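You operate a simulated robot arm through the tools that you are given. There is no shell and no other tool. Be economical: measure what you need, move in short steps, check, and stop when the job is done.

You run a simulated robot arm. Do the job below in one go: nothing can be reset, and whatever is moved stays where it is left.

Task
Read the strip on the lunch cooler: add one ice pack at 10 C, two at 20 C.
Fine: the figure that counts is the one shown while the lid is still on; lift the lid off, lay the packs inside, put the lid back on, stand the carry handle up.

It is judged by the outcome, as a careful person would: the job done as asked, and still so three seconds after it is handed in. It fails if anything else is knocked over, pushed out of place, dropped, spilled or broken. A push-on lid holds only when it is set on centred and level and pressed home; a screw cap is set on level and turned clockwise until tight.

Robot
A 7-joint arm with a two-finger parallel gripper, fixed in place. Base frame: the origin is at the foot of the arm, x ahead of it, y to its left, z up. Readings come in mm, rad, newtons and seconds.
Its first joint turns from -2.897 to 2.897 rad. Payload 4.4 kg.
The tool frame sits at the grasp point between the pads (the TCP): z along the fingers, y along the line on which they close. The tips reach 23 mm beyond it. Largest opening 94 mm; finger width 38, thickness 10; the body of the gripper, 54 by 96 mm, starts 39 mm behind the TCP.
Orientation is that of the tool frame in the base frame, as [roll, pitch, yaw] about the fixed x, y, z axes, in that order (R = Rz(yaw) Ry(pitch) Rx(roll)). With the fingers straight down and closing along the base's y, the tool's x points along the base's -x, its y along +y and its z along -z.

Tools
- The arm moves only by the tool servo_tool. Its argument "deltas" is a list that holds one entry, the list of rows, each a list of 7 numbers: the shift along the tool's x, y, z in units of 40 mm (1.0 is 40 mm), then the turn, a rotation vector about the tool's x, y, z in units of 4 degrees (1.0 is 4 degrees), then the gripper command, from -1 (fully open) to 1 (shut), values between in proportion. In form: [[[dx, dy, dz, wx, wy, wz, hand], ...]]. A call has 1 to 10 rows; each row shifts and turns the commanded pose from where the row before left it, along the tool's axes as they then stand. A call with a number of a shift or a turn outside -1 to 1 is refused whole. A row lasts 0.2 s, in which the tool goes at most 50 mm and 0.15 rad; a call with a longer step from one row to the next is refused whole, and so is a gripper value outside its range. Where a pose cannot be reached the arm comes as near as it can. A force on the tool above 40 N (or 10 N above the force at the start of the call, whichever is more), or a blocked arm, ends the call early, and 0.2 s more pass. The fingers move at their own pace (about 72 mm/s each) and stop on an object; they squeeze with about 33 N. The grip force told is the motor's: it shows also when the fingers shut on nothing. Time passes only in rows, and 0.2 s behind the last, so rows that do not move let the fingers close. The reply holds the time, the measured pose of the TCP, the force on the tool along the base axes, the opening and the grip force, in the units named above and with some noise, with the torque about the TCP (base axes, N m) and any sound that the robot's microphone picked up.
- Cameras (640 x 400 px; columns grow to the right, rows downward): "scene" is fixed at [49.4, -498.1, 1397.4]; the picture's right is [0.62, -0.78, 0.00], its down [-0.18, -0.14, -0.97] and it looks along [0.76, 0.61, -0.23] (base axes); focal length 352 px, centre (320, 200). "wrist" rides on the gripper at [86, 16, -74] in the tool frame; the picture's right is [-0.18, 0.98, 0.00], its down [-0.58, -0.11, -0.81] and it looks along [-0.79, -0.15, 0.59] (tool axes); focal length 243 px, centre (320, 200). There is no depth. A picture from a camera that has moved, and an enlarged one, comes with that camera's place and axes in the base frame and with its lens.
- capture(camera): a new picture of that camera. It takes no simulated time.
- close_up(camera, box): a new picture of the part [left, top, right, bottom] of that camera's present view, enlarged. It takes no simulated time.
- job_done(): hands the job in; it is judged then, once.

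Go step by step. Nothing tells you positions but the pictures and the camera data: compare them with the known pose of the tool, close in by small moves and look again before you grip or let go. The budget is 120 turns and 64 pictures, counting those below and the enlarged ones. Unless the task says otherwise, let go and move clear before handing in, and close with one line.

The tools are called by a JSON object that holds its "op" and its "data". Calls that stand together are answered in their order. servo_tool: Moves the arm, as the interface text tells. Its arguments: {"type":"object","properties":{"deltas":{"type":"array"}},"required":["deltas"]} The other tools are called the same way: capture (camera) takes a picture; close_up (camera, box) takes an enlarged picture of a part of a camera's view; job_done () hands the job in.

At the start:

```text
time: 0.0
tool_pos: [633.5, 51.8, 1265.3]
tcp_rot: [3.141, -0.001, -3.142]
contact_force: [-0.4, -0.7, -0.1]
torque: [-0.05, 0.04, 0.01]
width: 93.7
finger_force: 0.0
```

scene: 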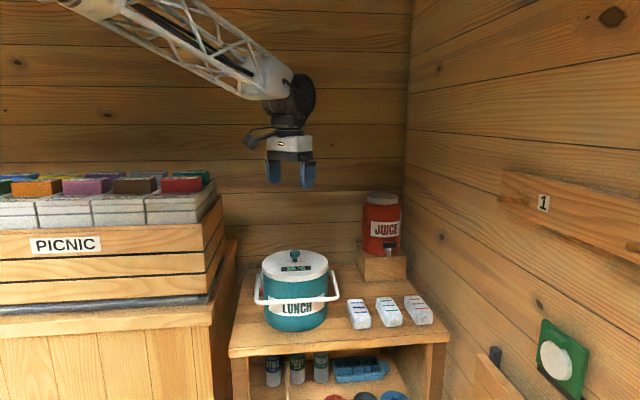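
wrist: 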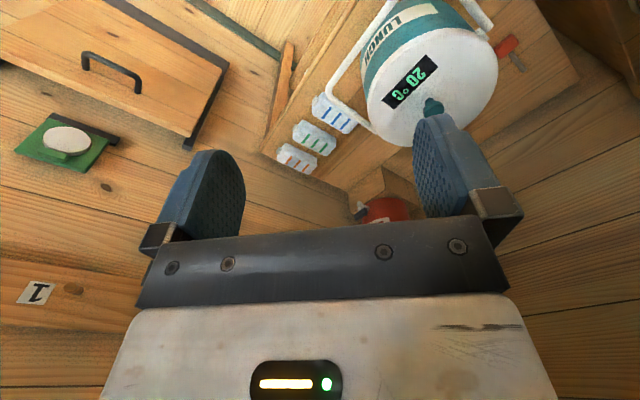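

The strip on the lid seems to read 20 C; I'll zoom in to confirm it and to locate things.

{"op": "close_up", "data": {"camera": "wrist", "box": [260, 0, 520, 220]}}

{"op": "close_up", "data": {"camera": "scene", "box": [220, 230, 460, 380]}}

```text
1.82 times, centred on (390, 110) of wrist
camera zoom: at [548.5, 67.7, 1339.8], right [0.18, 0.98, 0.0], down [0.58, -0.11, 0.81], along [0.79, -0.15, -0.59], focal length 441 px, centre (193, 364)
```

zoom: 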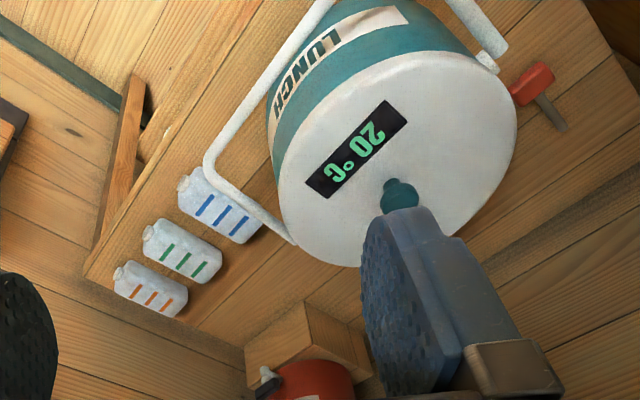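

```text
2.67 times, centred on (340, 305) of scene
camera zoom: at [49.4, -498.1, 1397.4], right [0.62, -0.78, 0.0], down [-0.18, -0.14, -0.97], along [0.76, 0.61, -0.23], focal length 937 px, centre (267, -80)
```

zoom: 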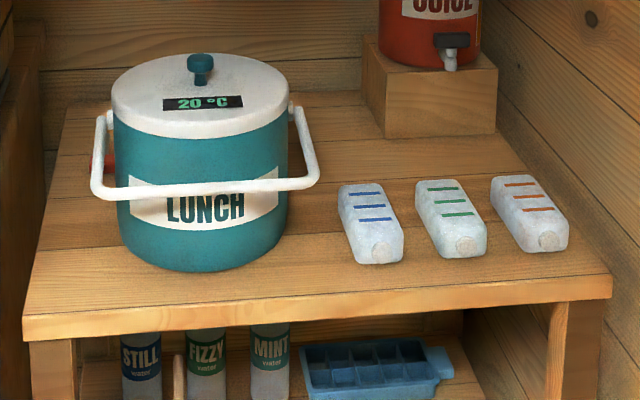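

The strip reads 20 C with the lid on, so two packs go in. The knob seems to be near (801, 205, 984) and the blue pack near (914, 39, 800). I'll back off for a full view of the table.

{"op": "servo_tool", "data": {"deltas": [[[1, 0, 0, 0, 0, 0, -1], [1, 0, 0, 0, 0, 0, -1], [1, 0, 0, 0, 0, 0, -1], [1, 0, 0, 0, 0, 0, -1], [1, 0, 0, 0, 0, 0, -1], [0, 0, 0, 0, 0, 0, -1]]]}}

{"op": "capture", "data": {"camera": "wrist"}}

```text
time: 1.4
tool_pos: [431.5, 49.7, 1263.9]
tcp_rot: [3.14, 0.0, 3.14]
contact_force: [0.5, 0.3, 0.8]
torque: [0.01, -0.02, -0.02]
width: 94.1
finger_force: 0.0
```

```text
59 pictures are left
camera wrist: at [345.7, 66.6, 1339.4], right [0.18, 0.98, 0.0], down [0.58, -0.11, 0.81], along [0.79, -0.15, -0.59], focal length 243 px, centre (320, 200)
```

wrist: 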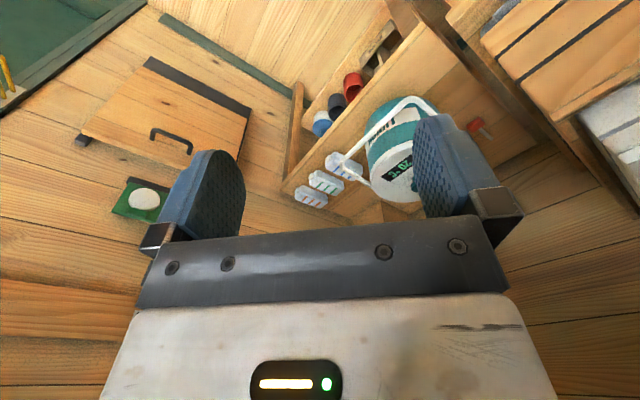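

The table's front edge runs diagonally at about z 762. I'll move to a nearer view centred on the cooler.

{"op": "servo_tool", "data": {"deltas": [[[-0.5, 0.8, 0, 0, 0, 0, -1], [-0.5, 0.8, 0.2, 0, 0, 0, -1], [-0.5, 0.8, 0.2, 0, 0, 0, -1], [-0.5, 0.8, 0.3, 0, 0, 0, -1], [-0.5, 0.8, 0.3, 0, 0, 0, -1], [-0.5, 0.8, 0.3, 0, 0, 0, -1], [0, 0, 0, 0, 0, 0, -1]]]}}

{"op": "capture", "data": {"camera": "wrist"}}

```text
time: 2.9
tool_pos: [551.4, 240.6, 1216.8]
tcp_rot: [-3.139, 0.0, -3.141]
contact_force: [-11.3, -25.1, 2.1]
torque: [-0.44, 0.24, 1.04]
width: 82.9
finger_force: 0.0
stopped in row 7: the force on the tool passed its limit at 43 N (the readings are from after the stop); the commanded pose is now the measured one
```

```text
58 pictures are left
camera wrist: at [465.6, 256.7, 1291.0], right [0.18, 0.98, 0.0], down [0.58, -0.11, 0.81], along [0.79, -0.15, -0.59], focal length 243 px, centre (320, 200)
```

wrist: 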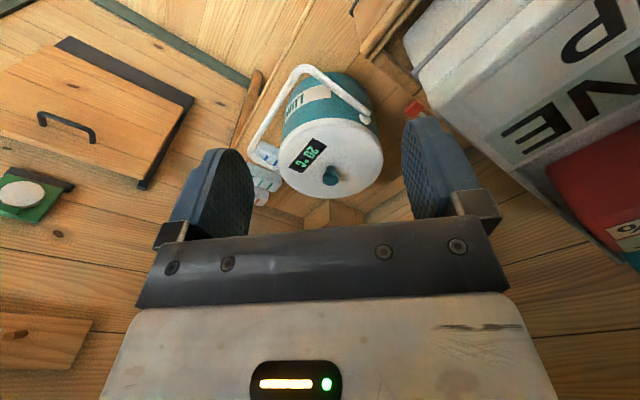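

The left finger touched the picnic stack. I'll back off in -y and check whether it was disturbed.

{"op": "servo_tool", "data": {"deltas": [[[0, -0.5, -0.2, 0, 0, 0, -1], [0, -0.7, -0.2, 0, 0, 0, -1], [0, -0.7, -0.2, 0, 0, 0, -1], [0, 0, 0, 0, 0, 0, -1]]]}}

{"op": "capture", "data": {"camera": "scene"}}

{"op": "capture", "data": {"camera": "wrist"}}

```text
time: 3.9
tool_pos: [551.3, 166.2, 1239.5]
tcp_rot: [-3.139, 0.001, -3.14]
contact_force: [0.6, -0.5, 0.0]
torque: [0.0, 0.0, 0.0]
width: 93.8
finger_force: 0.1
```

```text
57 pictures are left
```

scene: 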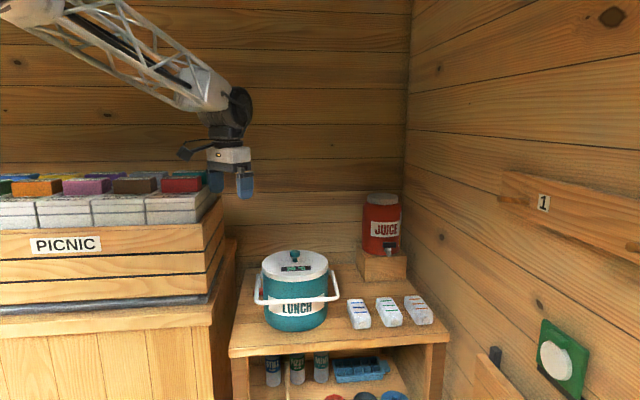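

```text
56 pictures are left
camera wrist: at [465.5, 181.1, 1314.9], right [0.18, 0.98, 0.0], down [0.58, -0.11, 0.81], along [0.79, -0.15, -0.59], focal length 243 px, centre (320, 200)
```

wrist: 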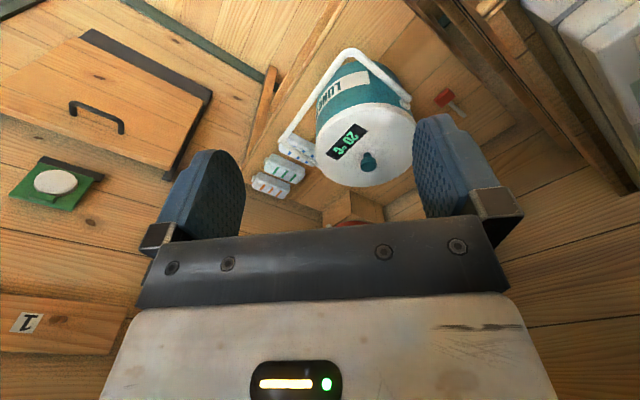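

The stack looks undisturbed. I'll enlarge the cooler area.

{"op": "close_up", "data": {"camera": "wrist", "box": [240, 40, 480, 190]}}

{"op": "close_up", "data": {"camera": "scene", "box": [170, 150, 350, 262]}}

```text
2.67 times, centred on (360, 115) of wrist
camera zoom: at [465.5, 181.1, 1314.9], right [0.18, 0.98, 0.0], down [0.58, -0.11, 0.81], along [0.79, -0.15, -0.59], focal length 647 px, centre (213, 427)
```

zoom: 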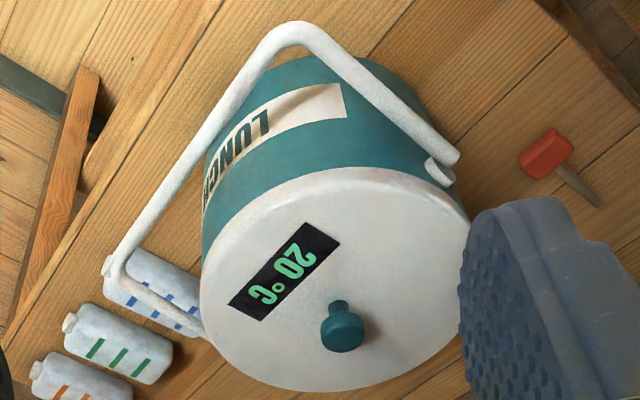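

```text
3.56 times, centred on (260, 206) of scene
camera zoom: at [49.4, -498.1, 1397.4], right [0.62, -0.78, 0.0], down [-0.18, -0.14, -0.97], along [0.76, 0.61, -0.23], focal length 1250 px, centre (533, 179)
```

zoom: 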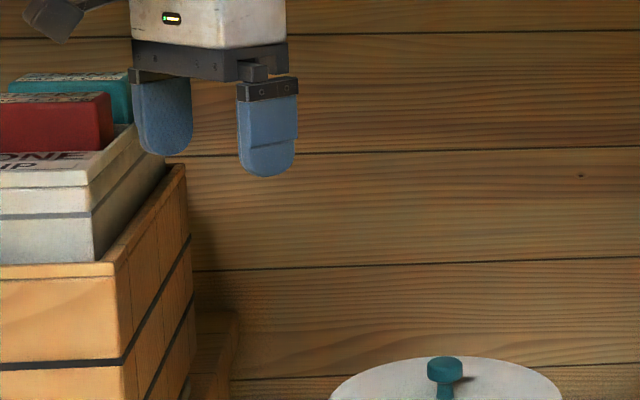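

Lid is about 198 mm across. Its set-down spot behind the blue pack would be near (1008, 196), at radius 1027, so I'll test reach high above it first.

{"op": "servo_tool", "data": {"deltas": [[[-1, 0, 0.2, 0, 0, 0, -1], [-1, 0, 0.2, 0, 0, 0, -1], [-1, 0, 0.2, 0, 0, 0, -1], [-1, 0, 0.2, 0, 0, 0, -1], [-1, 0.1, 0.2, 0, 0, 0, -1], [-1, 0.1, 0.2, 0, 0, 0, -1], [-1, 0.1, 0.2, 0, 0, 0, -1], [-1, 0.1, 0.2, 0, 0, 0, -1], [-1, 0.1, 0.2, 0, 0, 0, -1], [-1, 0.1, 0.2, 0, 0, 0, -1]]]}}

{"op": "servo_tool", "data": {"deltas": [[[-1, 0, 1, 0, 0, 0, -1], [-0.4, 0.1, 1, 0, 0, 0, -1], [0, 0, 1, 0, 0, 0, -1], [0, 0, 1, 0, 0, 0, -1], [0, 0, 1, 0, 0, 0, -1], [0, 0, 0, 0, 0, 0, -1], [0, 0, 0, 0, 0, 0, -1]]]}}

{"op": "capture", "data": {"camera": "scene"}}

```text
time: 6.1
tool_pos: [954.5, 190.6, 1160.9]
tcp_rot: [-3.141, 0.001, -3.139]
contact_force: [-0.6, 0.1, 0.7]
torque: [-0.02, -0.01, 0.02]
width: 94.0
finger_force: 0.1
```

```text
refused: row 1 steps farther than a row can; nothing moved
```

```text
53 pictures are left
```

scene: 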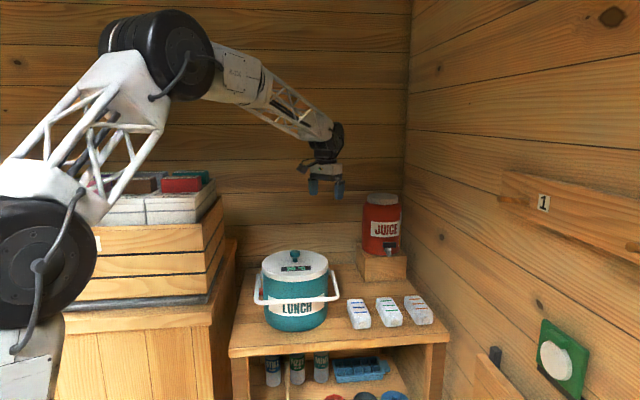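

Reach is fine so far; I'll descend over the candidate spot to check it at working height.

{"op": "servo_tool", "data": {"deltas": [[[-0.7, 0, 0.9, 0, 0, 0, -1], [-0.7, 0.1, 0.9, 0, 0, 0, -1], [0, 0, 1, 0, 0, 0, -1], [0, 0, 1, 0, 0, 0, -1], [0, 0, 1, 0, 0, 0, -1], [0, 0, 1, 0, 0, 0, -1], [0, 0, 0, 0, 0, 0, -1]]]}}

{"op": "capture", "data": {"camera": "scene"}}

{"op": "capture", "data": {"camera": "wrist"}}

```text
time: 7.7
tool_pos: [1006.2, 196.4, 929.7]
tcp_rot: [-3.142, 0.0, -3.141]
contact_force: [0.1, -0.2, 0.5]
torque: [0.01, 0.0, 0.0]
width: 94.2
finger_force: 0.1
```

```text
52 pictures are left
```

scene: 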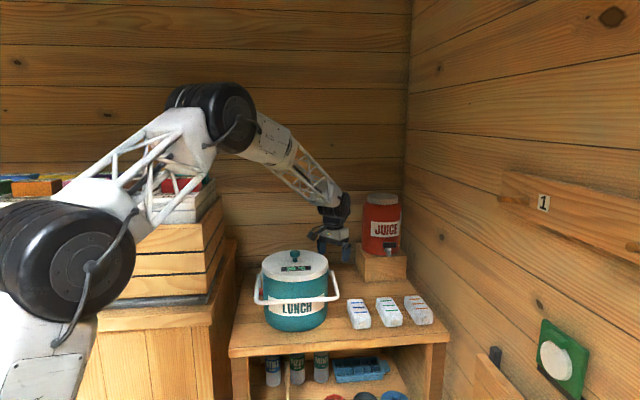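

```text
51 pictures are left
camera wrist: at [920.5, 212.4, 1003.3], right [0.18, 0.98, 0.0], down [0.58, -0.11, 0.81], along [0.79, -0.15, -0.59], focal length 243 px, centre (320, 200)
```

wrist: 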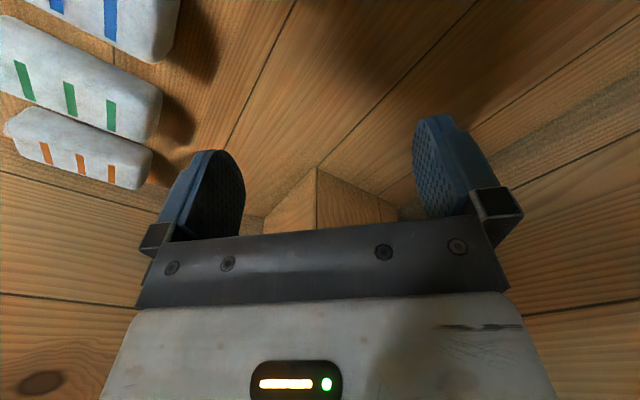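

The arm reaches there pointing down. The lid spot will be about (1010, 205), and next I go up and back over the knob.

{"op": "servo_tool", "data": {"deltas": [[[0, 0, -1, 0, 0, 0, -1], [0, 0, -1, 0, 0, 0, -1], [0, 0, -1, 0, 0, 0, -1], [0.6, 0, -0.7, 0, 0, 0, -1], [1, 0.1, 0, 0, 0, 0, -1], [1, 0.1, 0, 0, 0, 0, -1], [1, 0.1, 0, 0, 0, 0, -1], [1, 0, 0, 0, 0, 0, -1], [0.5, 0, 0, 0, 0, 0, -1], [0, 0, 0, 0, 0, 0, -1]]]}}

{"op": "capture", "data": {"camera": "wrist"}}

{"op": "close_up", "data": {"camera": "scene", "box": [230, 180, 390, 280]}}

```text
time: 9.9
tool_pos: [803.9, 206.8, 1077.2]
tcp_rot: [-3.139, 0.0, -3.139]
contact_force: [0.6, 0.0, 0.6]
torque: [0.0, 0.03, -0.03]
width: 93.9
finger_force: 0.1
```

```text
50 pictures are left
camera wrist: at [717.7, 222.6, 1151.2], right [0.18, 0.98, 0.0], down [0.58, -0.11, 0.81], along [0.79, -0.15, -0.59], focal length 243 px, centre (320, 200)
```

wrist: 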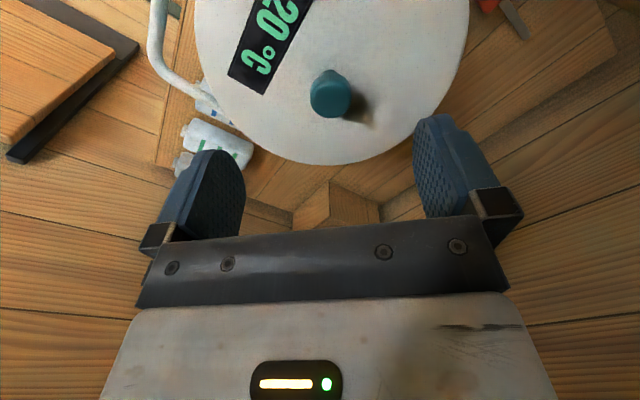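

```text
4.00 times, centred on (310, 230) of scene
camera zoom: at [49.4, -498.1, 1397.4], right [0.62, -0.78, 0.0], down [-0.18, -0.14, -0.97], along [0.76, 0.61, -0.23], focal length 1406 px, centre (360, 80)
```

zoom: 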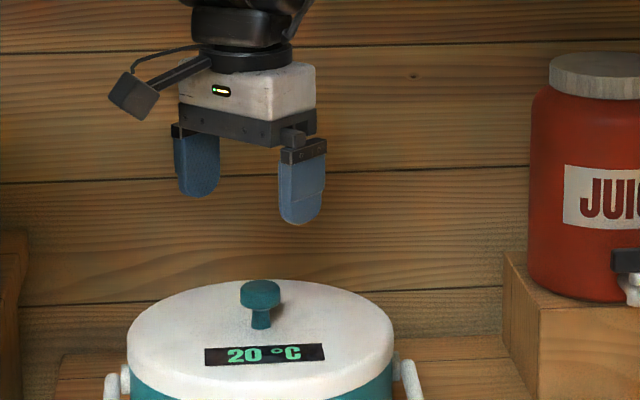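

Knob head seems about (809, 211), top near z 993. I'll descend partway and look again.

{"op": "servo_tool", "data": {"deltas": [[[-0.13, 0.1, 0.5, 0, 0, 0, -1], [0, 0, 0.65, 0, 0, 0, -1], [0, 0, 0, 0, 0, 0, -1]]]}}

{"op": "capture", "data": {"camera": "wrist"}}

{"op": "close_up", "data": {"camera": "scene", "box": [250, 200, 346, 260]}}

```text
time: 10.7
tool_pos: [808.6, 211.1, 1029.5]
tcp_rot: [-3.139, 0.001, -3.14]
contact_force: [0.3, -0.3, -0.3]
torque: [-0.02, -0.01, 0.01]
width: 94.1
finger_force: 0.1
```

```text
48 pictures are left
camera wrist: at [723.5, 225.8, 1104.0], right [0.18, 0.98, 0.0], down [0.58, -0.11, 0.81], along [0.79, -0.15, -0.59], focal length 243 px, centre (320, 200)
```

wrist: 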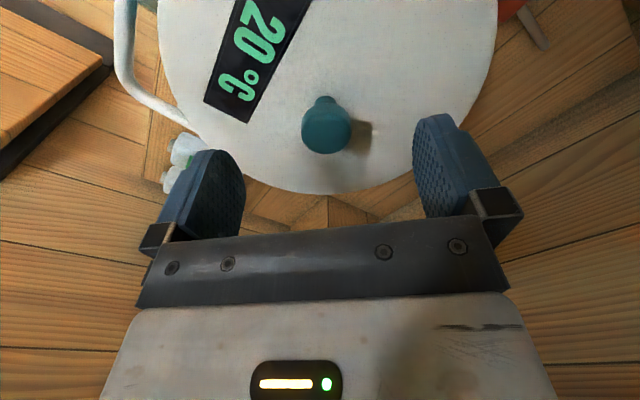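

```text
6.67 times, centred on (298, 230) of scene
camera zoom: at [49.4, -498.1, 1397.4], right [0.62, -0.78, 0.0], down [-0.18, -0.14, -0.97], along [0.76, 0.61, -0.23], focal length 2343 px, centre (467, 0)
```

zoom: 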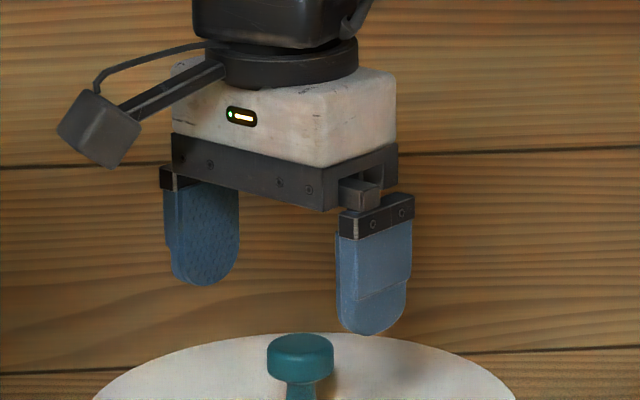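

Fingers straddle the knob line within a few mm. I'll go down further so the knob sits between the fingers and check.

{"op": "servo_tool", "data": {"deltas": [[[-0.12, 0, 0.4, 0, 0, 0, -1], [0, 0, 0.45, 0, 0, 0, -1], [0, 0, 0, 0, 0, 0, -1]]]}}

{"op": "close_up", "data": {"camera": "wrist", "box": [150, 80, 510, 260]}}

{"op": "close_up", "data": {"camera": "scene", "box": [250, 210, 346, 270]}}

```text
time: 11.5
tool_pos: [814.3, 211.3, 997.3]
tcp_rot: [3.141, 0.0, -3.139]
contact_force: [-0.1, 0.2, 0.5]
torque: [0.0, 0.04, 0.01]
width: 94.0
finger_force: 0.1
```

```text
1.78 times, centred on (330, 170) of wrist
camera zoom: at [729.2, 226.3, 1070.2], right [0.18, 0.98, 0.0], down [0.58, -0.11, 0.81], along [0.79, -0.15, -0.59], focal length 431 px, centre (302, 253)
```

zoom: 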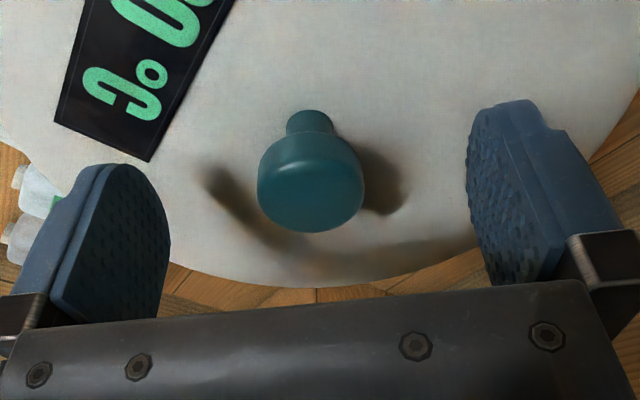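

```text
6.67 times, centred on (298, 240) of scene
camera zoom: at [49.4, -498.1, 1397.4], right [0.62, -0.78, 0.0], down [-0.18, -0.14, -0.97], along [0.76, 0.61, -0.23], focal length 2343 px, centre (467, -67)
```

zoom: 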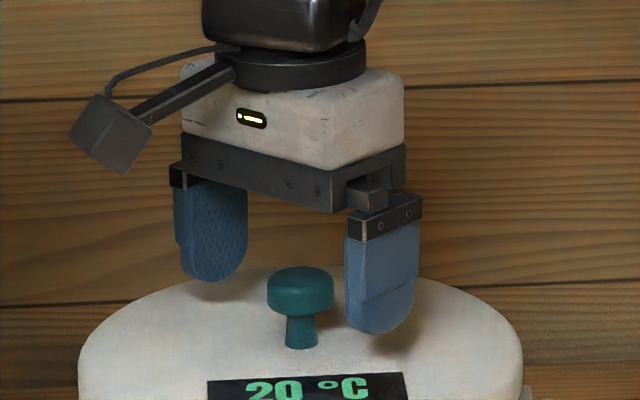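

Aligned; head spans about z 974–986. I'll lower 13 mm and close.

{"op": "servo_tool", "data": {"deltas": [[[-0.03, 0.03, 0.32, 0, 0, 0, -1], [0, 0, 0, 0, 0, 0, -0.2], [0, 0, 0, 0, 0, 0, 0.3], [0, 0, 0, 0, 0, 0, 0.7], [0, 0, 0, 0, 0, 0, 1], [0, 0, 0, 0, 0, 0, 1]]]}}

{"op": "close_up", "data": {"camera": "scene", "box": [250, 210, 346, 270]}}

```text
time: 12.9
tool_pos: [815.3, 211.5, 983.2]
tcp_rot: [3.141, 0.0, -3.139]
contact_force: [0.7, 6.0, 1.5]
torque: [0.01, 0.01, 0.02]
width: 30.5
finger_force: 33.1
heard: snap
```

```text
6.67 times, centred on (298, 240) of scene
camera zoom: at [49.4, -498.1, 1397.4], right [0.62, -0.78, 0.0], down [-0.18, -0.14, -0.97], along [0.76, 0.61, -0.23], focal length 2343 px, centre (467, -67)
```

zoom: 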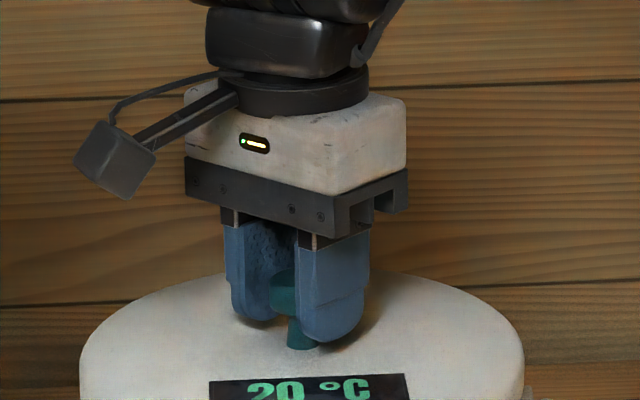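

Gripped at 30.5 mm; I'll note (815.3, 211.5, 983.2) as the seated lid pose and lift straight up.

{"op": "servo_tool", "data": {"deltas": [[[0, 0, -0.2, 0, 0, 0, 1], [0, 0, -0.3, 0, 0, 0, 1], [0, 0, -0.5, 0, 0, 0, 1], [0, 0, -0.5, 0, 0, 0, 1], [0, 0, -0.5, 0, 0, 0, 1], [0, 0, 0, 0, 0, 0, 1]]]}}

{"op": "capture", "data": {"camera": "scene"}}

```text
time: 14.3
tool_pos: [814.8, 210.1, 1064.4]
tcp_rot: [3.141, 0.002, -3.14]
contact_force: [-0.3, -0.8, -1.6]
torque: [0.03, -0.03, -0.01]
width: 30.5
finger_force: 32.7
```

```text
43 pictures are left
```

scene: 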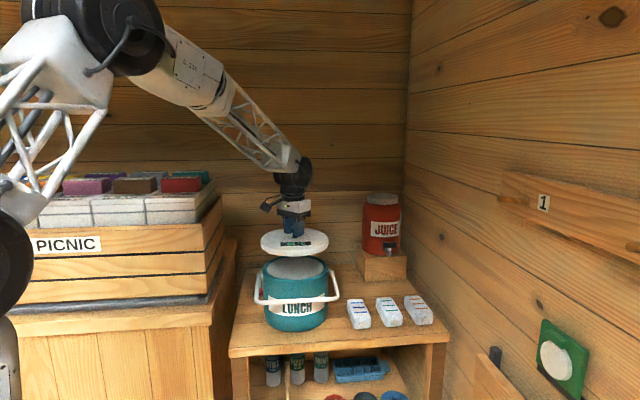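

Lid is off and level. I'll carry it to about (1028, 200).

{"op": "servo_tool", "data": {"deltas": [[[-0.5, 0, 0, 0, 0, 0, 1], [-1, 0, 0, 0, 0, 0, 1], [-1, -0.1, 0, 0, 0, 0, 1], [-1, -0.1, 0, 0, 0, 0, 1], [-1, -0.05, 0.2, 0, 0, 0, 1], [-0.8, 0, 0.4, 0, 0, 0, 1], [0, 0, 0.5, 0, 0, 0, 1], [0, 0, 0.5, 0, 0, 0, 1], [0, 0, 0.4, 0, 0, 0, 1], [0, 0, 0, 0, 0, 0, 1]]]}}

{"op": "close_up", "data": {"camera": "scene", "box": [220, 200, 460, 350]}}

```text
time: 16.5
tool_pos: [1025.8, 202.5, 983.7]
tcp_rot: [3.141, 0.0, -3.139]
contact_force: [0.5, 0.4, -1.1]
torque: [-0.01, -0.03, -0.02]
width: 30.7
finger_force: 32.8
```

```text
2.67 times, centred on (340, 275) of scene
camera zoom: at [49.4, -498.1, 1397.4], right [0.62, -0.78, 0.0], down [-0.18, -0.14, -0.97], along [0.76, 0.61, -0.23], focal length 937 px, centre (267, 0)
```

zoom: 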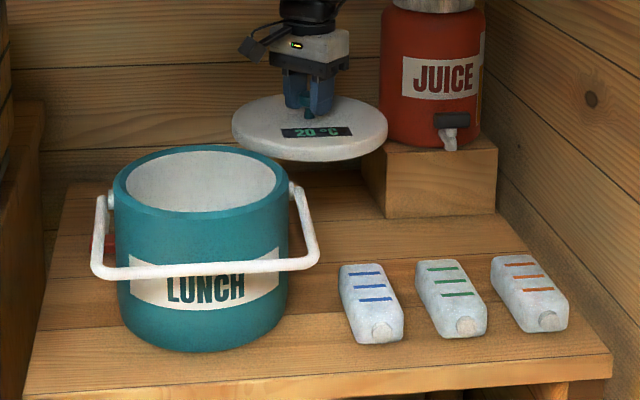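

Clear of everything; lowering towards the table.

{"op": "servo_tool", "data": {"deltas": [[[0, 0, 0.6, 0, 0, 0, 1], [0, 0, 0.7, 0, 0, 0, 1], [0, 0, 0.7, 0, 0, 0, 1], [0, 0, 0.7, 0, 0, 0, 1], [0, 0, 0.5, 0, 0, 0, 1], [0, 0, 0, 0, 0, 0, 1]]]}}

{"op": "close_up", "data": {"camera": "scene", "box": [220, 200, 460, 350]}}

{"op": "capture", "data": {"camera": "wrist"}}

```text
time: 17.9
tool_pos: [1027.0, 200.1, 860.8]
tcp_rot: [3.141, 0.005, -3.14]
contact_force: [8.8, 2.0, 38.9]
torque: [0.28, 4.87, -0.22]
width: 30.6
finger_force: 32.7
```

```text
2.67 times, centred on (340, 275) of scene
camera zoom: at [49.4, -498.1, 1397.4], right [0.62, -0.78, 0.0], down [-0.18, -0.14, -0.97], along [0.76, 0.61, -0.23], focal length 937 px, centre (267, 0)
```

zoom: 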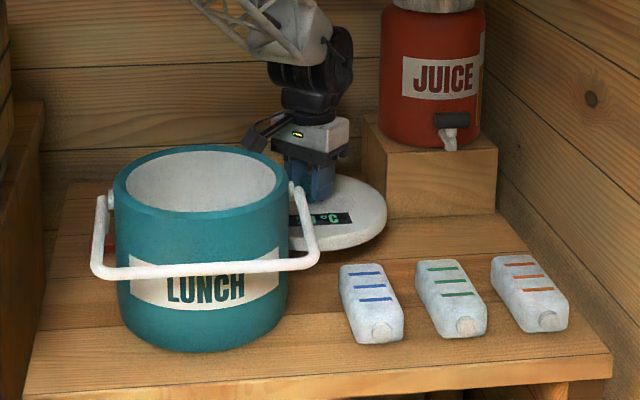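

```text
40 pictures are left
camera wrist: at [941.3, 216.1, 934.3], right [0.18, 0.98, 0.0], down [0.58, -0.11, 0.81], along [0.8, -0.15, -0.59], focal length 243 px, centre (320, 200)
```

wrist: 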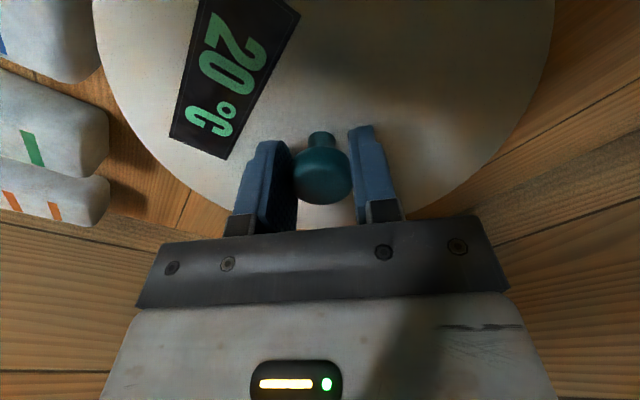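

The contact isn't from the lid: the torque points to the wrist camera touching the cooler's rim. I'll raise and yaw the tool by 60 degrees so the camera clears it.

{"op": "servo_tool", "data": {"deltas": [[[0, 0, -0.5, 0, 0, 0, 1], [0, 0, -0.8, 0, 0, 0, 1], [0, 0, -0.8, 0, 0, 0, 1], [0, 0, 0, 0, 0, -1, 1], [0, 0, 0, 0, 0, -1, 1], [0, 0, 0, 0, 0, -1, 1], [0, 0, 0, 0, 0, -1, 1], [0, 0, 0, 0, 0, -1, 1], [0, 0, 0, 0, 0, -1, 1], [0, 0, 0, 0, 0, -1, 1]]]}}

{"op": "servo_tool", "data": {"deltas": [[[0, 0, 0, 0, 0, -1, 1], [0, 0, 0, 0, 0, -1, 1], [0, 0, 0, 0, 0, -1, 1], [0, 0, 0, 0, 0, -1, 1], [0, 0, 0, 0, 0, -1, 1], [0, 0, 0, 0, 0, -1, 1], [0, 0, 0, 0, 0, -1, 1], [0, 0, 0, 0, 0, -1, 1], [0, 0, 0, 0, 0, 0, 1]]]}}

{"op": "close_up", "data": {"camera": "scene", "box": [220, 200, 460, 350]}}

```text
time: 20.1
tool_pos: [1027.0, 201.6, 939.7]
tcp_rot: [-3.138, 0.0, -2.65]
contact_force: [-0.3, 0.2, -0.4]
torque: [-0.03, -0.03, 0.02]
width: 30.6
finger_force: 32.6
```

```text
time: 22.1
tool_pos: [1026.6, 202.0, 939.3]
tcp_rot: [-3.141, 0.001, -2.093]
contact_force: [-0.2, 0.3, -0.3]
torque: [0.02, 0.01, -0.02]
width: 30.6
finger_force: 32.9
```

```text
2.67 times, centred on (340, 275) of scene
camera zoom: at [49.4, -498.1, 1397.4], right [0.62, -0.78, 0.0], down [-0.18, -0.14, -0.97], along [0.76, 0.61, -0.23], focal length 937 px, centre (267, 0)
```

zoom: 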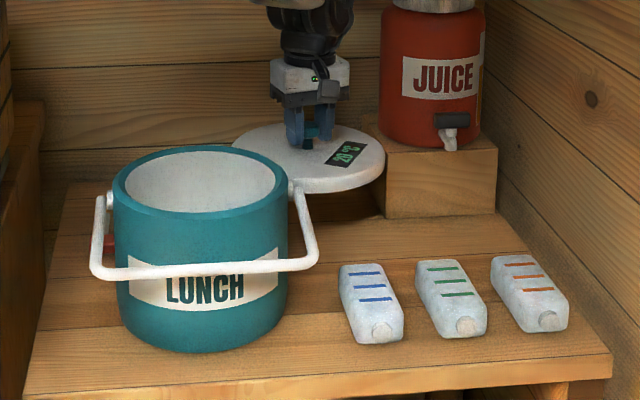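

Cooler is unmoved. I'll shift slightly away from it and lower again.

{"op": "servo_tool", "data": {"deltas": [[[-0.02, -0.19, 0.5, 0, 0, 0, 1], [0, 0, 0.6, 0, 0, 0, 1], [0, 0, 0.6, 0, 0, 0, 1], [0, 0, 0.6, 0, 0, 0, 1], [0, 0, 0.3, 0, 0, 0, 1], [0, 0, 0, 0, 0, 0, 1]]]}}

{"op": "close_up", "data": {"camera": "scene", "box": [260, 220, 420, 320]}}

```text
time: 23.5
tool_pos: [1031.9, 200.0, 836.6]
tcp_rot: [-3.141, 0.0, -2.093]
contact_force: [0.0, -0.2, -0.8]
torque: [-0.02, -0.01, 0.01]
width: 30.2
finger_force: 32.7
```

```text
4.00 times, centred on (340, 270) of scene
camera zoom: at [49.4, -498.1, 1397.4], right [0.62, -0.78, 0.0], down [-0.18, -0.14, -0.97], along [0.76, 0.61, -0.23], focal length 1406 px, centre (240, -80)
```

zoom: 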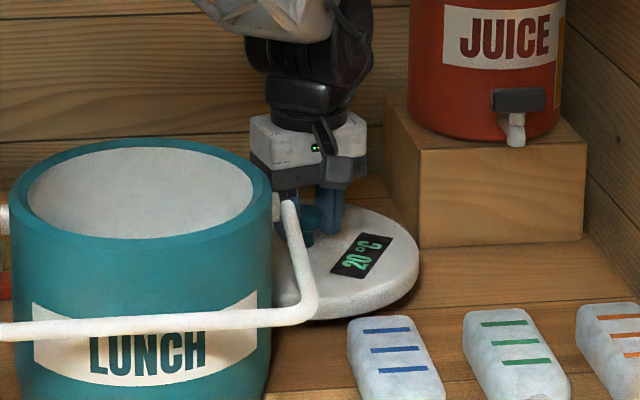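

Still no contact; creeping down in small steps.

{"op": "servo_tool", "data": {"deltas": [[[0, 0, 0.25, 0, 0, 0, 1], [0, 0, 0.15, 0, 0, 0, 1], [0, 0, 0, 0, 0, 0, 1]]]}}

```text
time: 24.3
tool_pos: [1032.9, 199.9, 820.8]
tcp_rot: [-3.138, 0.0, -2.092]
contact_force: [-1.5, 0.9, 6.0]
torque: [-0.12, -0.4, 0.01]
width: 30.3
finger_force: 33.3
```

{"op": "servo_tool", "data": {"deltas": [[[0, 0, 0.06, 0, 0, 0, 1], [0, 0, 0, 0, 0, 0, 1]]]}}

{"op": "close_up", "data": {"camera": "scene", "box": [260, 220, 420, 320]}}

```text
time: 24.9
tool_pos: [1034.0, 198.9, 820.4]
tcp_rot: [-3.137, 0.002, -2.092]
contact_force: [-10.1, 3.0, 29.0]
torque: [0.02, 0.18, 0.01]
width: 30.6
finger_force: 33.2
```

```text
4.00 times, centred on (340, 270) of scene
camera zoom: at [49.4, -498.1, 1397.4], right [0.62, -0.78, 0.0], down [-0.18, -0.14, -0.97], along [0.76, 0.61, -0.23], focal length 1406 px, centre (240, -80)
```

zoom: 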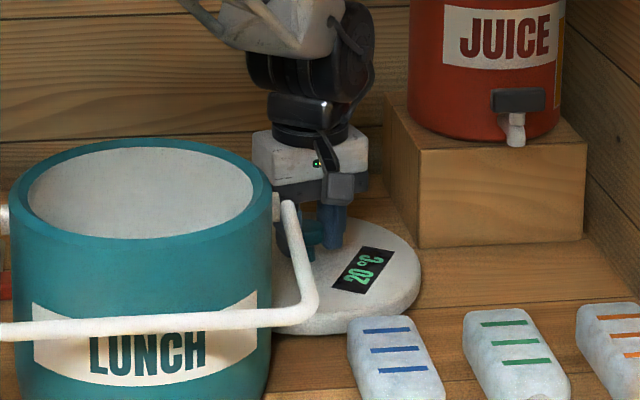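

Lid is flat on the table. I'll relieve the load, open and rise.

{"op": "servo_tool", "data": {"deltas": [[[0, 0, -0.05, 0, 0, 0, 1], [0, 0, 0, 0, 0, 0, 0.3], [0, 0, 0, 0, 0, 0, -0.3], [0, 0, 0, 0, 0, 0, -0.6], [0, 0, 0, 0, 0, 0, -0.6], [0, 0, -0.5, 0, 0, 0, -0.6], [0, 0, -0.8, 0, 0, 0, -1], [0, 0, -1, 0, 0, 0, -1], [0, 0, -1, 0, 0, 0, -1], [0, 0, -1, 0, 0, 0, -1]]]}}

{"op": "close_up", "data": {"camera": "scene", "box": [220, 200, 460, 350]}}

```text
time: 27.1
tool_pos: [1033.3, 196.8, 990.9]
tcp_rot: [-3.141, -0.002, -2.093]
contact_force: [0.6, 1.1, -0.4]
torque: [-0.03, 0.01, -0.01]
width: 94.1
finger_force: 0.0
```

```text
2.67 times, centred on (340, 275) of scene
camera zoom: at [49.4, -498.1, 1397.4], right [0.62, -0.78, 0.0], down [-0.18, -0.14, -0.97], along [0.76, 0.61, -0.23], focal length 937 px, centre (267, 0)
```

zoom: 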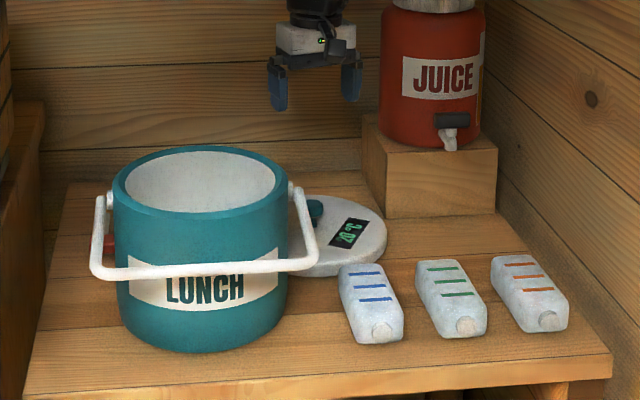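

Lid is resting safely. Now I move over the blue pack (about (922, 45)), turning the tool to close across its width.

{"op": "servo_tool", "data": {"deltas": [[[0.9, 0.1, 0, 0, 0, 0, -0.6], [0.95, 0.1, 0, 0, 0, 0, -0.6], [0.95, 0.1, 0, 0, 0, 0, -0.6], [0.95, 0.1, 0, 0, 0, 0, -0.6], [0.93, 0.1, 0, 0, 0, 0, -0.6], [0, 0, 0.3, 0, 0, 1, -0.6], [0, 0, 0.3, 0, 0, 1, -0.6], [0, 0, 0.3, 0, 0, 1, -0.6], [0, 0, 0.3, 0, 0, 1, -0.6], [0, 0, 0, 0, 0, 0.5, -0.6]]]}}

{"op": "capture", "data": {"camera": "wrist"}}

{"op": "close_up", "data": {"camera": "scene", "box": [280, 220, 440, 320]}}

```text
time: 29.3
tool_pos: [922.7, 46.4, 943.8]
tcp_rot: [-3.141, 0.0, -2.41]
contact_force: [-0.5, 0.3, 0.2]
torque: [0.01, -0.04, 0.0]
width: 75.0
finger_force: 0.0
```

```text
35 pictures are left
camera wrist: at [849.1, 0.7, 1018.1], right [-0.52, 0.85, 0.0], down [0.5, 0.31, 0.81], along [0.69, 0.42, -0.59], focal length 243 px, centre (320, 200)
```

wrist: 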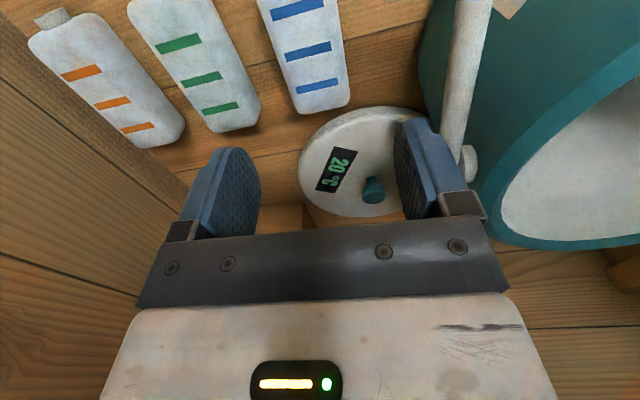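

```text
4.00 times, centred on (360, 270) of scene
camera zoom: at [49.4, -498.1, 1397.4], right [0.62, -0.78, 0.0], down [-0.18, -0.14, -0.97], along [0.76, 0.61, -0.23], focal length 1406 px, centre (160, -80)
```

zoom: 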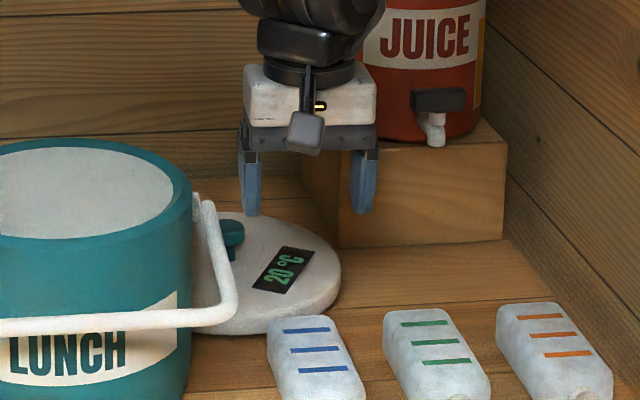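

Relative to the tool the blue pack sits about 9 mm to the right and 14 mm nearer. I'll correct that, go lower and recheck.

{"op": "servo_tool", "data": {"deltas": [[[0.34, -0.23, 0.5, 0, 0, 0, -0.6], [0, 0, 0.8, 0, 0, 0, -0.6], [0, 0, 0.7, 0, 0, 0, -0.6], [0, 0, 0, 0, 0, 0, -0.6]]]}}

{"op": "capture", "data": {"camera": "wrist"}}

{"op": "close_up", "data": {"camera": "scene", "box": [280, 240, 440, 340]}}

```text
time: 30.3
tool_pos: [919.3, 31.0, 864.9]
tcp_rot: [3.141, 0.0, -2.407]
contact_force: [-0.4, -0.5, -0.2]
torque: [0.0, -0.01, 0.01]
width: 75.1
finger_force: 0.0
```

```text
33 pictures are left
camera wrist: at [844.4, -15.6, 938.5], right [-0.52, 0.85, 0.0], down [0.5, 0.31, 0.81], along [0.69, 0.42, -0.59], focal length 243 px, centre (320, 200)
```

wrist: 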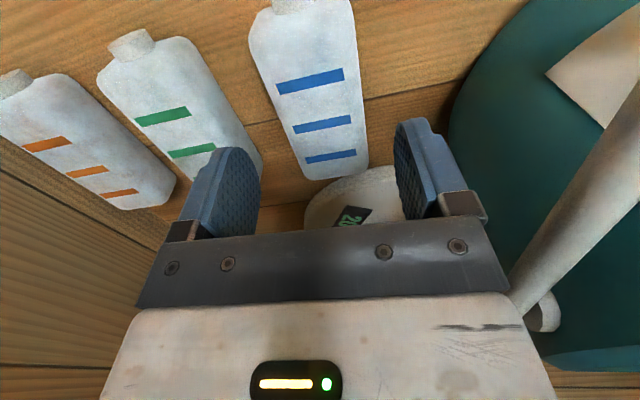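

```text
4.00 times, centred on (360, 290) of scene
camera zoom: at [49.4, -498.1, 1397.4], right [0.62, -0.78, 0.0], down [-0.18, -0.14, -0.97], along [0.76, 0.61, -0.23], focal length 1406 px, centre (160, -160)
```

zoom: 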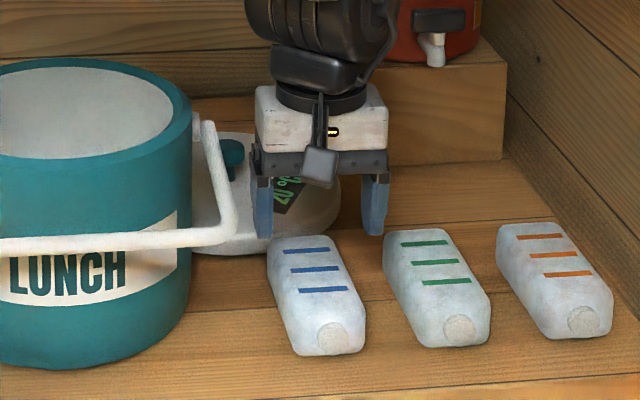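

Aligned with the pack (centre about (920, 32), axis 44°). Descending and gripping.

{"op": "servo_tool", "data": {"deltas": [[[0, 0, 0.6, 0, 0, -0.5, -0.6], [0, 0, 0.6, 0, 0, 0, -0.6], [0, 0, 0.5, 0, 0, 0, -0.6], [0, 0, 0.08, 0, 0, 0, -0.6], [0, 0, 0, 0, 0, 0, -0.2], [0, 0, 0, 0, 0, 0, 0.2], [0, 0, 0, 0, 0, 0, 1], [0, 0, 0, 0, 0, 0, 1]]]}}

{"op": "close_up", "data": {"camera": "scene", "box": [280, 240, 440, 340]}}

```text
time: 32.1
tool_pos: [917.5, 30.2, 793.4]
tcp_rot: [-3.139, -0.001, -2.371]
contact_force: [0.6, -0.1, 0.2]
torque: [0.14, -0.1, -0.09]
width: 55.9
finger_force: 33.1
```

```text
4.00 times, centred on (360, 290) of scene
camera zoom: at [49.4, -498.1, 1397.4], right [0.62, -0.78, 0.0], down [-0.18, -0.14, -0.97], along [0.76, 0.61, -0.23], focal length 1406 px, centre (160, -160)
```

zoom: 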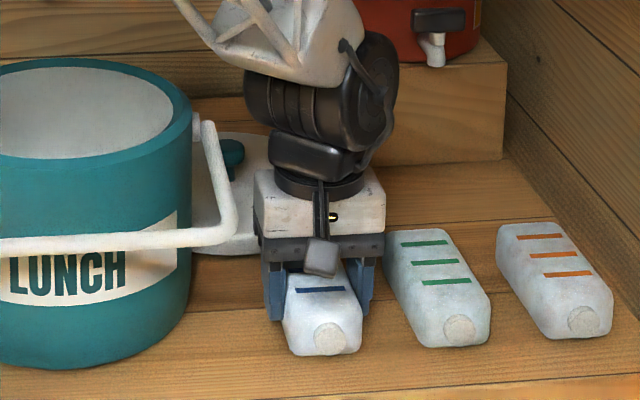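

The wrist camera limits how deep the gripper can go in the cooler, so I'll regrip the pack a little nearer the tips and lift.

{"op": "servo_tool", "data": {"deltas": [[[0, 0, 0, 0, 0, 0, 0], [0, 0, 0, 0, 0, 0, -0.6], [0, 0, -0.2, 0, 0, 0, -0.6], [0, 0, 0, 0, 0, 0, 0.2], [0, 0, 0, 0, 0, 0, 1], [0, 0, 0, 0, 0, 0, 1], [0, 0, -0.5, 0, 0, 0, 1], [0, 0, -0.8, 0, 0, 0, 1], [0, 0, -0.8, 0, 0, 0, 1], [0, 0, 0, 0, 0, 0, 1]]]}}

{"op": "close_up", "data": {"camera": "scene", "box": [240, 210, 440, 335]}}

```text
time: 34.3
tool_pos: [920.4, 31.1, 886.2]
tcp_rot: [3.142, 0.0, -2.372]
contact_force: [0.5, -0.2, -2.6]
torque: [-0.02, 0.07, -0.03]
width: 55.9
finger_force: 32.6
```

```text
3.20 times, centred on (340, 272) of scene
camera zoom: at [49.4, -498.1, 1397.4], right [0.62, -0.78, 0.0], down [-0.18, -0.14, -0.97], along [0.76, 0.61, -0.23], focal length 1125 px, centre (256, -32)
```

zoom: 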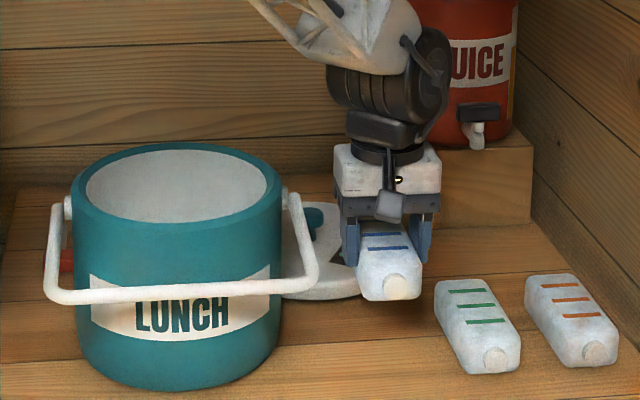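

Lifted securely. Raising and moving over the cooler.

{"op": "servo_tool", "data": {"deltas": [[[0, 0, -0.9, 0, 0, 0, 1], [0, 0, -1, 0, 0, 0, 1], [0, 0, -1, 0, 0, 0, 1], [0, 0, -0.95, 0, 0, 0, 1], [-0.25, 0.9, 0, 0, 0, 0, 1], [-0.25, 0.95, 0, 0, 0, 0, 1], [-0.25, 0.95, 0, 0, 0, 0, 1], [-0.25, 0.95, 0, 0, 0, 0, 1], [-0.26, 0.95, 0, 0, 0, 0, 1], [0, 0.38, 0, 0, 0, 0, 1]]]}}

{"op": "capture", "data": {"camera": "wrist"}}

{"op": "close_up", "data": {"camera": "scene", "box": [230, 190, 390, 290]}}

```text
time: 36.5
tool_pos: [813.9, 211.6, 1037.9]
tcp_rot: [3.141, 0.0, -2.372]
contact_force: [0.0, 0.4, -2.3]
torque: [0.0, 0.02, -0.01]
width: 55.9
finger_force: 33.4
```

```text
29 pictures are left
camera wrist: at [741.3, 163.0, 1112.4], right [-0.55, 0.83, 0.0], down [0.49, 0.33, 0.81], along [0.67, 0.44, -0.59], focal length 243 px, centre (320, 200)
```

wrist: 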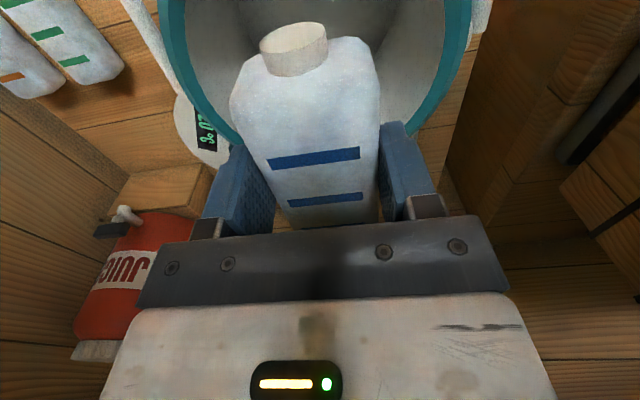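

```text
4.00 times, centred on (310, 240) of scene
camera zoom: at [49.4, -498.1, 1397.4], right [0.62, -0.78, 0.0], down [-0.18, -0.14, -0.97], along [0.76, 0.61, -0.23], focal length 1406 px, centre (360, 40)
```

zoom: 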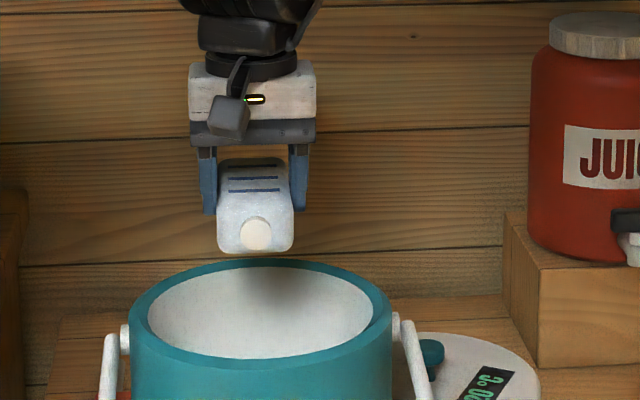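

Well centred over the opening. I'll tilt the tool 22° to raise the camera, then lower partway.

{"op": "servo_tool", "data": {"deltas": [[[0, 0, 0, 0, 1, 0, 1], [0, 0, 0, 0, 1, 0, 1], [0, 0, 0, 0, 1, 0, 1], [0, 0, 0, 0, 1, 0, 1], [0, 0, 0, 0, 1, 0, 1], [0, 0, 0, 0, 0.5, 0, 1], [-0.3, 0, 0.74, 0, 0, 0, 1], [-0.3, 0, 0.74, 0, 0, 0, 1], [-0.3, 0, 0.74, 0, 0, 0, 1], [0, 0, 0, 0, 0, 0, 1]]]}}

{"op": "close_up", "data": {"camera": "scene", "box": [230, 190, 390, 290]}}

```text
time: 38.7
tool_pos: [815.9, 213.2, 941.5]
tcp_rot: [-3.138, -0.382, -2.372]
contact_force: [-0.3, -0.3, -1.8]
torque: [0.01, 0.0, 0.01]
width: 55.9
finger_force: 32.5
```

```text
4.00 times, centred on (310, 240) of scene
camera zoom: at [49.4, -498.1, 1397.4], right [0.62, -0.78, 0.0], down [-0.18, -0.14, -0.97], along [0.76, 0.61, -0.23], focal length 1406 px, centre (360, 40)
```

zoom: 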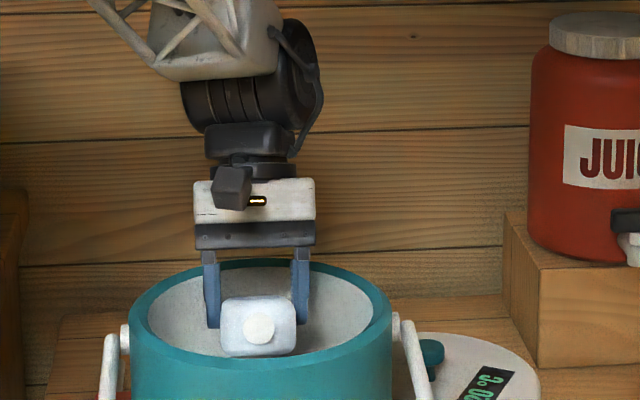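

Clear on all sides; lowering more.

{"op": "servo_tool", "data": {"deltas": [[[-0.25, 0, 0.6, 0, 0, 0, 1], [-0.25, 0, 0.6, 0, 0, 0, 1], [-0.23, 0, 0.58, 0, 0, 0, 1], [0, 0, 0, 0, 0, 0, 1]]]}}

{"op": "close_up", "data": {"camera": "scene", "box": [230, 190, 390, 290]}}

```text
time: 39.7
tool_pos: [816.5, 211.5, 865.0]
tcp_rot: [-3.139, -0.385, -2.372]
contact_force: [0.1, 0.1, -2.3]
torque: [0.0, 0.01, 0.02]
width: 56.0
finger_force: 32.9
```

```text
4.00 times, centred on (310, 240) of scene
camera zoom: at [49.4, -498.1, 1397.4], right [0.62, -0.78, 0.0], down [-0.18, -0.14, -0.97], along [0.76, 0.61, -0.23], focal length 1406 px, centre (360, 40)
```

zoom: 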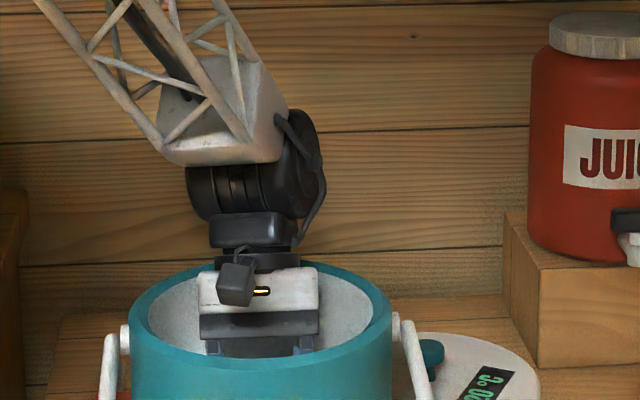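

{"op": "servo_tool", "data": {"deltas": [[[-0.1, 0, 0.23, 0, 0, 0, 1], [-0.1, 0, 0.23, 0, 0, 0, 1], [0, 0, 0, 0, 0, 0, 1]]]}}

{"op": "capture", "data": {"camera": "wrist"}}

```text
time: 40.5
tool_pos: [816.0, 212.0, 847.0]
tcp_rot: [-3.14, -0.385, -2.372]
contact_force: [0.3, -0.2, -2.3]
torque: [0.0, 0.0, 0.0]
width: 55.8
finger_force: 32.8
```

```text
25 pictures are left
camera wrist: at [767.9, 187.1, 947.0], right [-0.56, 0.82, -0.07], down [0.68, 0.51, 0.53], along [0.47, 0.25, -0.85], focal length 243 px, centre (320, 200)
```

wrist: 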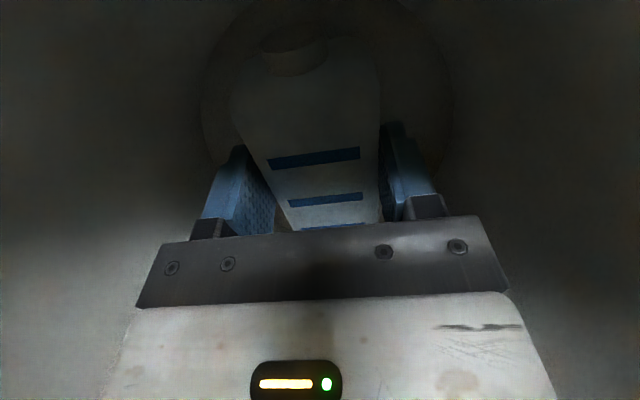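

The camera is inside the opening with room. Continuing to creep down.

{"op": "servo_tool", "data": {"deltas": [[[-0.075, 0, 0.185, 0, 0, 0, 1], [-0.075, 0, 0.185, 0, 0, 0, 1], [0, 0, 0, 0, 0, 0, 1]]]}}

{"op": "servo_tool", "data": {"deltas": [[[-0.05, 0, 0.12, 0, 0, 0, 1], [0, 0, 0, 0, 0, 0, 1]]]}}

{"op": "close_up", "data": {"camera": "scene", "box": [230, 190, 390, 290]}}

```text
time: 41.3
tool_pos: [813.5, 211.5, 829.3]
tcp_rot: [-3.141, -0.385, -2.373]
contact_force: [-3.1, -5.5, 14.5]
torque: [0.45, -0.56, -0.1]
width: 55.8
finger_force: 33.2
```

```text
time: 41.9
tool_pos: [815.1, 212.0, 824.2]
tcp_rot: [3.141, -0.384, -2.372]
contact_force: [-4.9, -2.0, 11.7]
torque: [0.63, -0.37, 0.15]
width: 55.9
finger_force: 33.0
```

```text
4.00 times, centred on (310, 240) of scene
camera zoom: at [49.4, -498.1, 1397.4], right [0.62, -0.78, 0.0], down [-0.18, -0.14, -0.97], along [0.76, 0.61, -0.23], focal length 1406 px, centre (360, 40)
```

zoom: 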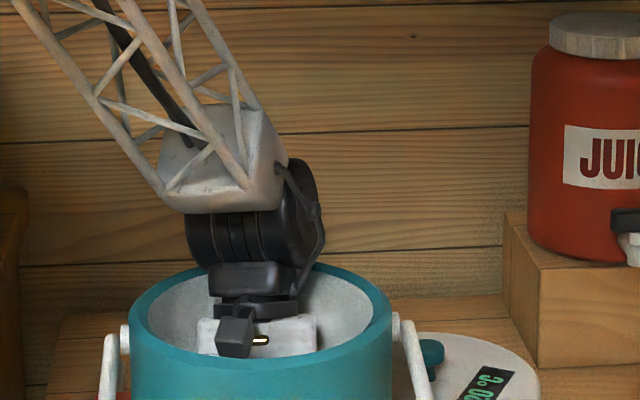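

The pack's far end is resting on the floor, and further lowering levels it in the grip. A bit more, then release gently.

{"op": "servo_tool", "data": {"deltas": [[[-0.06, 0, 0.14, 0, 0, 0, 1], [0, 0, 0, 0, 0, 0, 1]]]}}

```text
time: 42.5
tool_pos: [814.9, 211.9, 817.2]
tcp_rot: [-3.139, -0.382, -2.373]
contact_force: [-3.8, -1.5, 11.6]
torque: [0.62, -0.46, 0.02]
width: 55.4
finger_force: 32.8
```

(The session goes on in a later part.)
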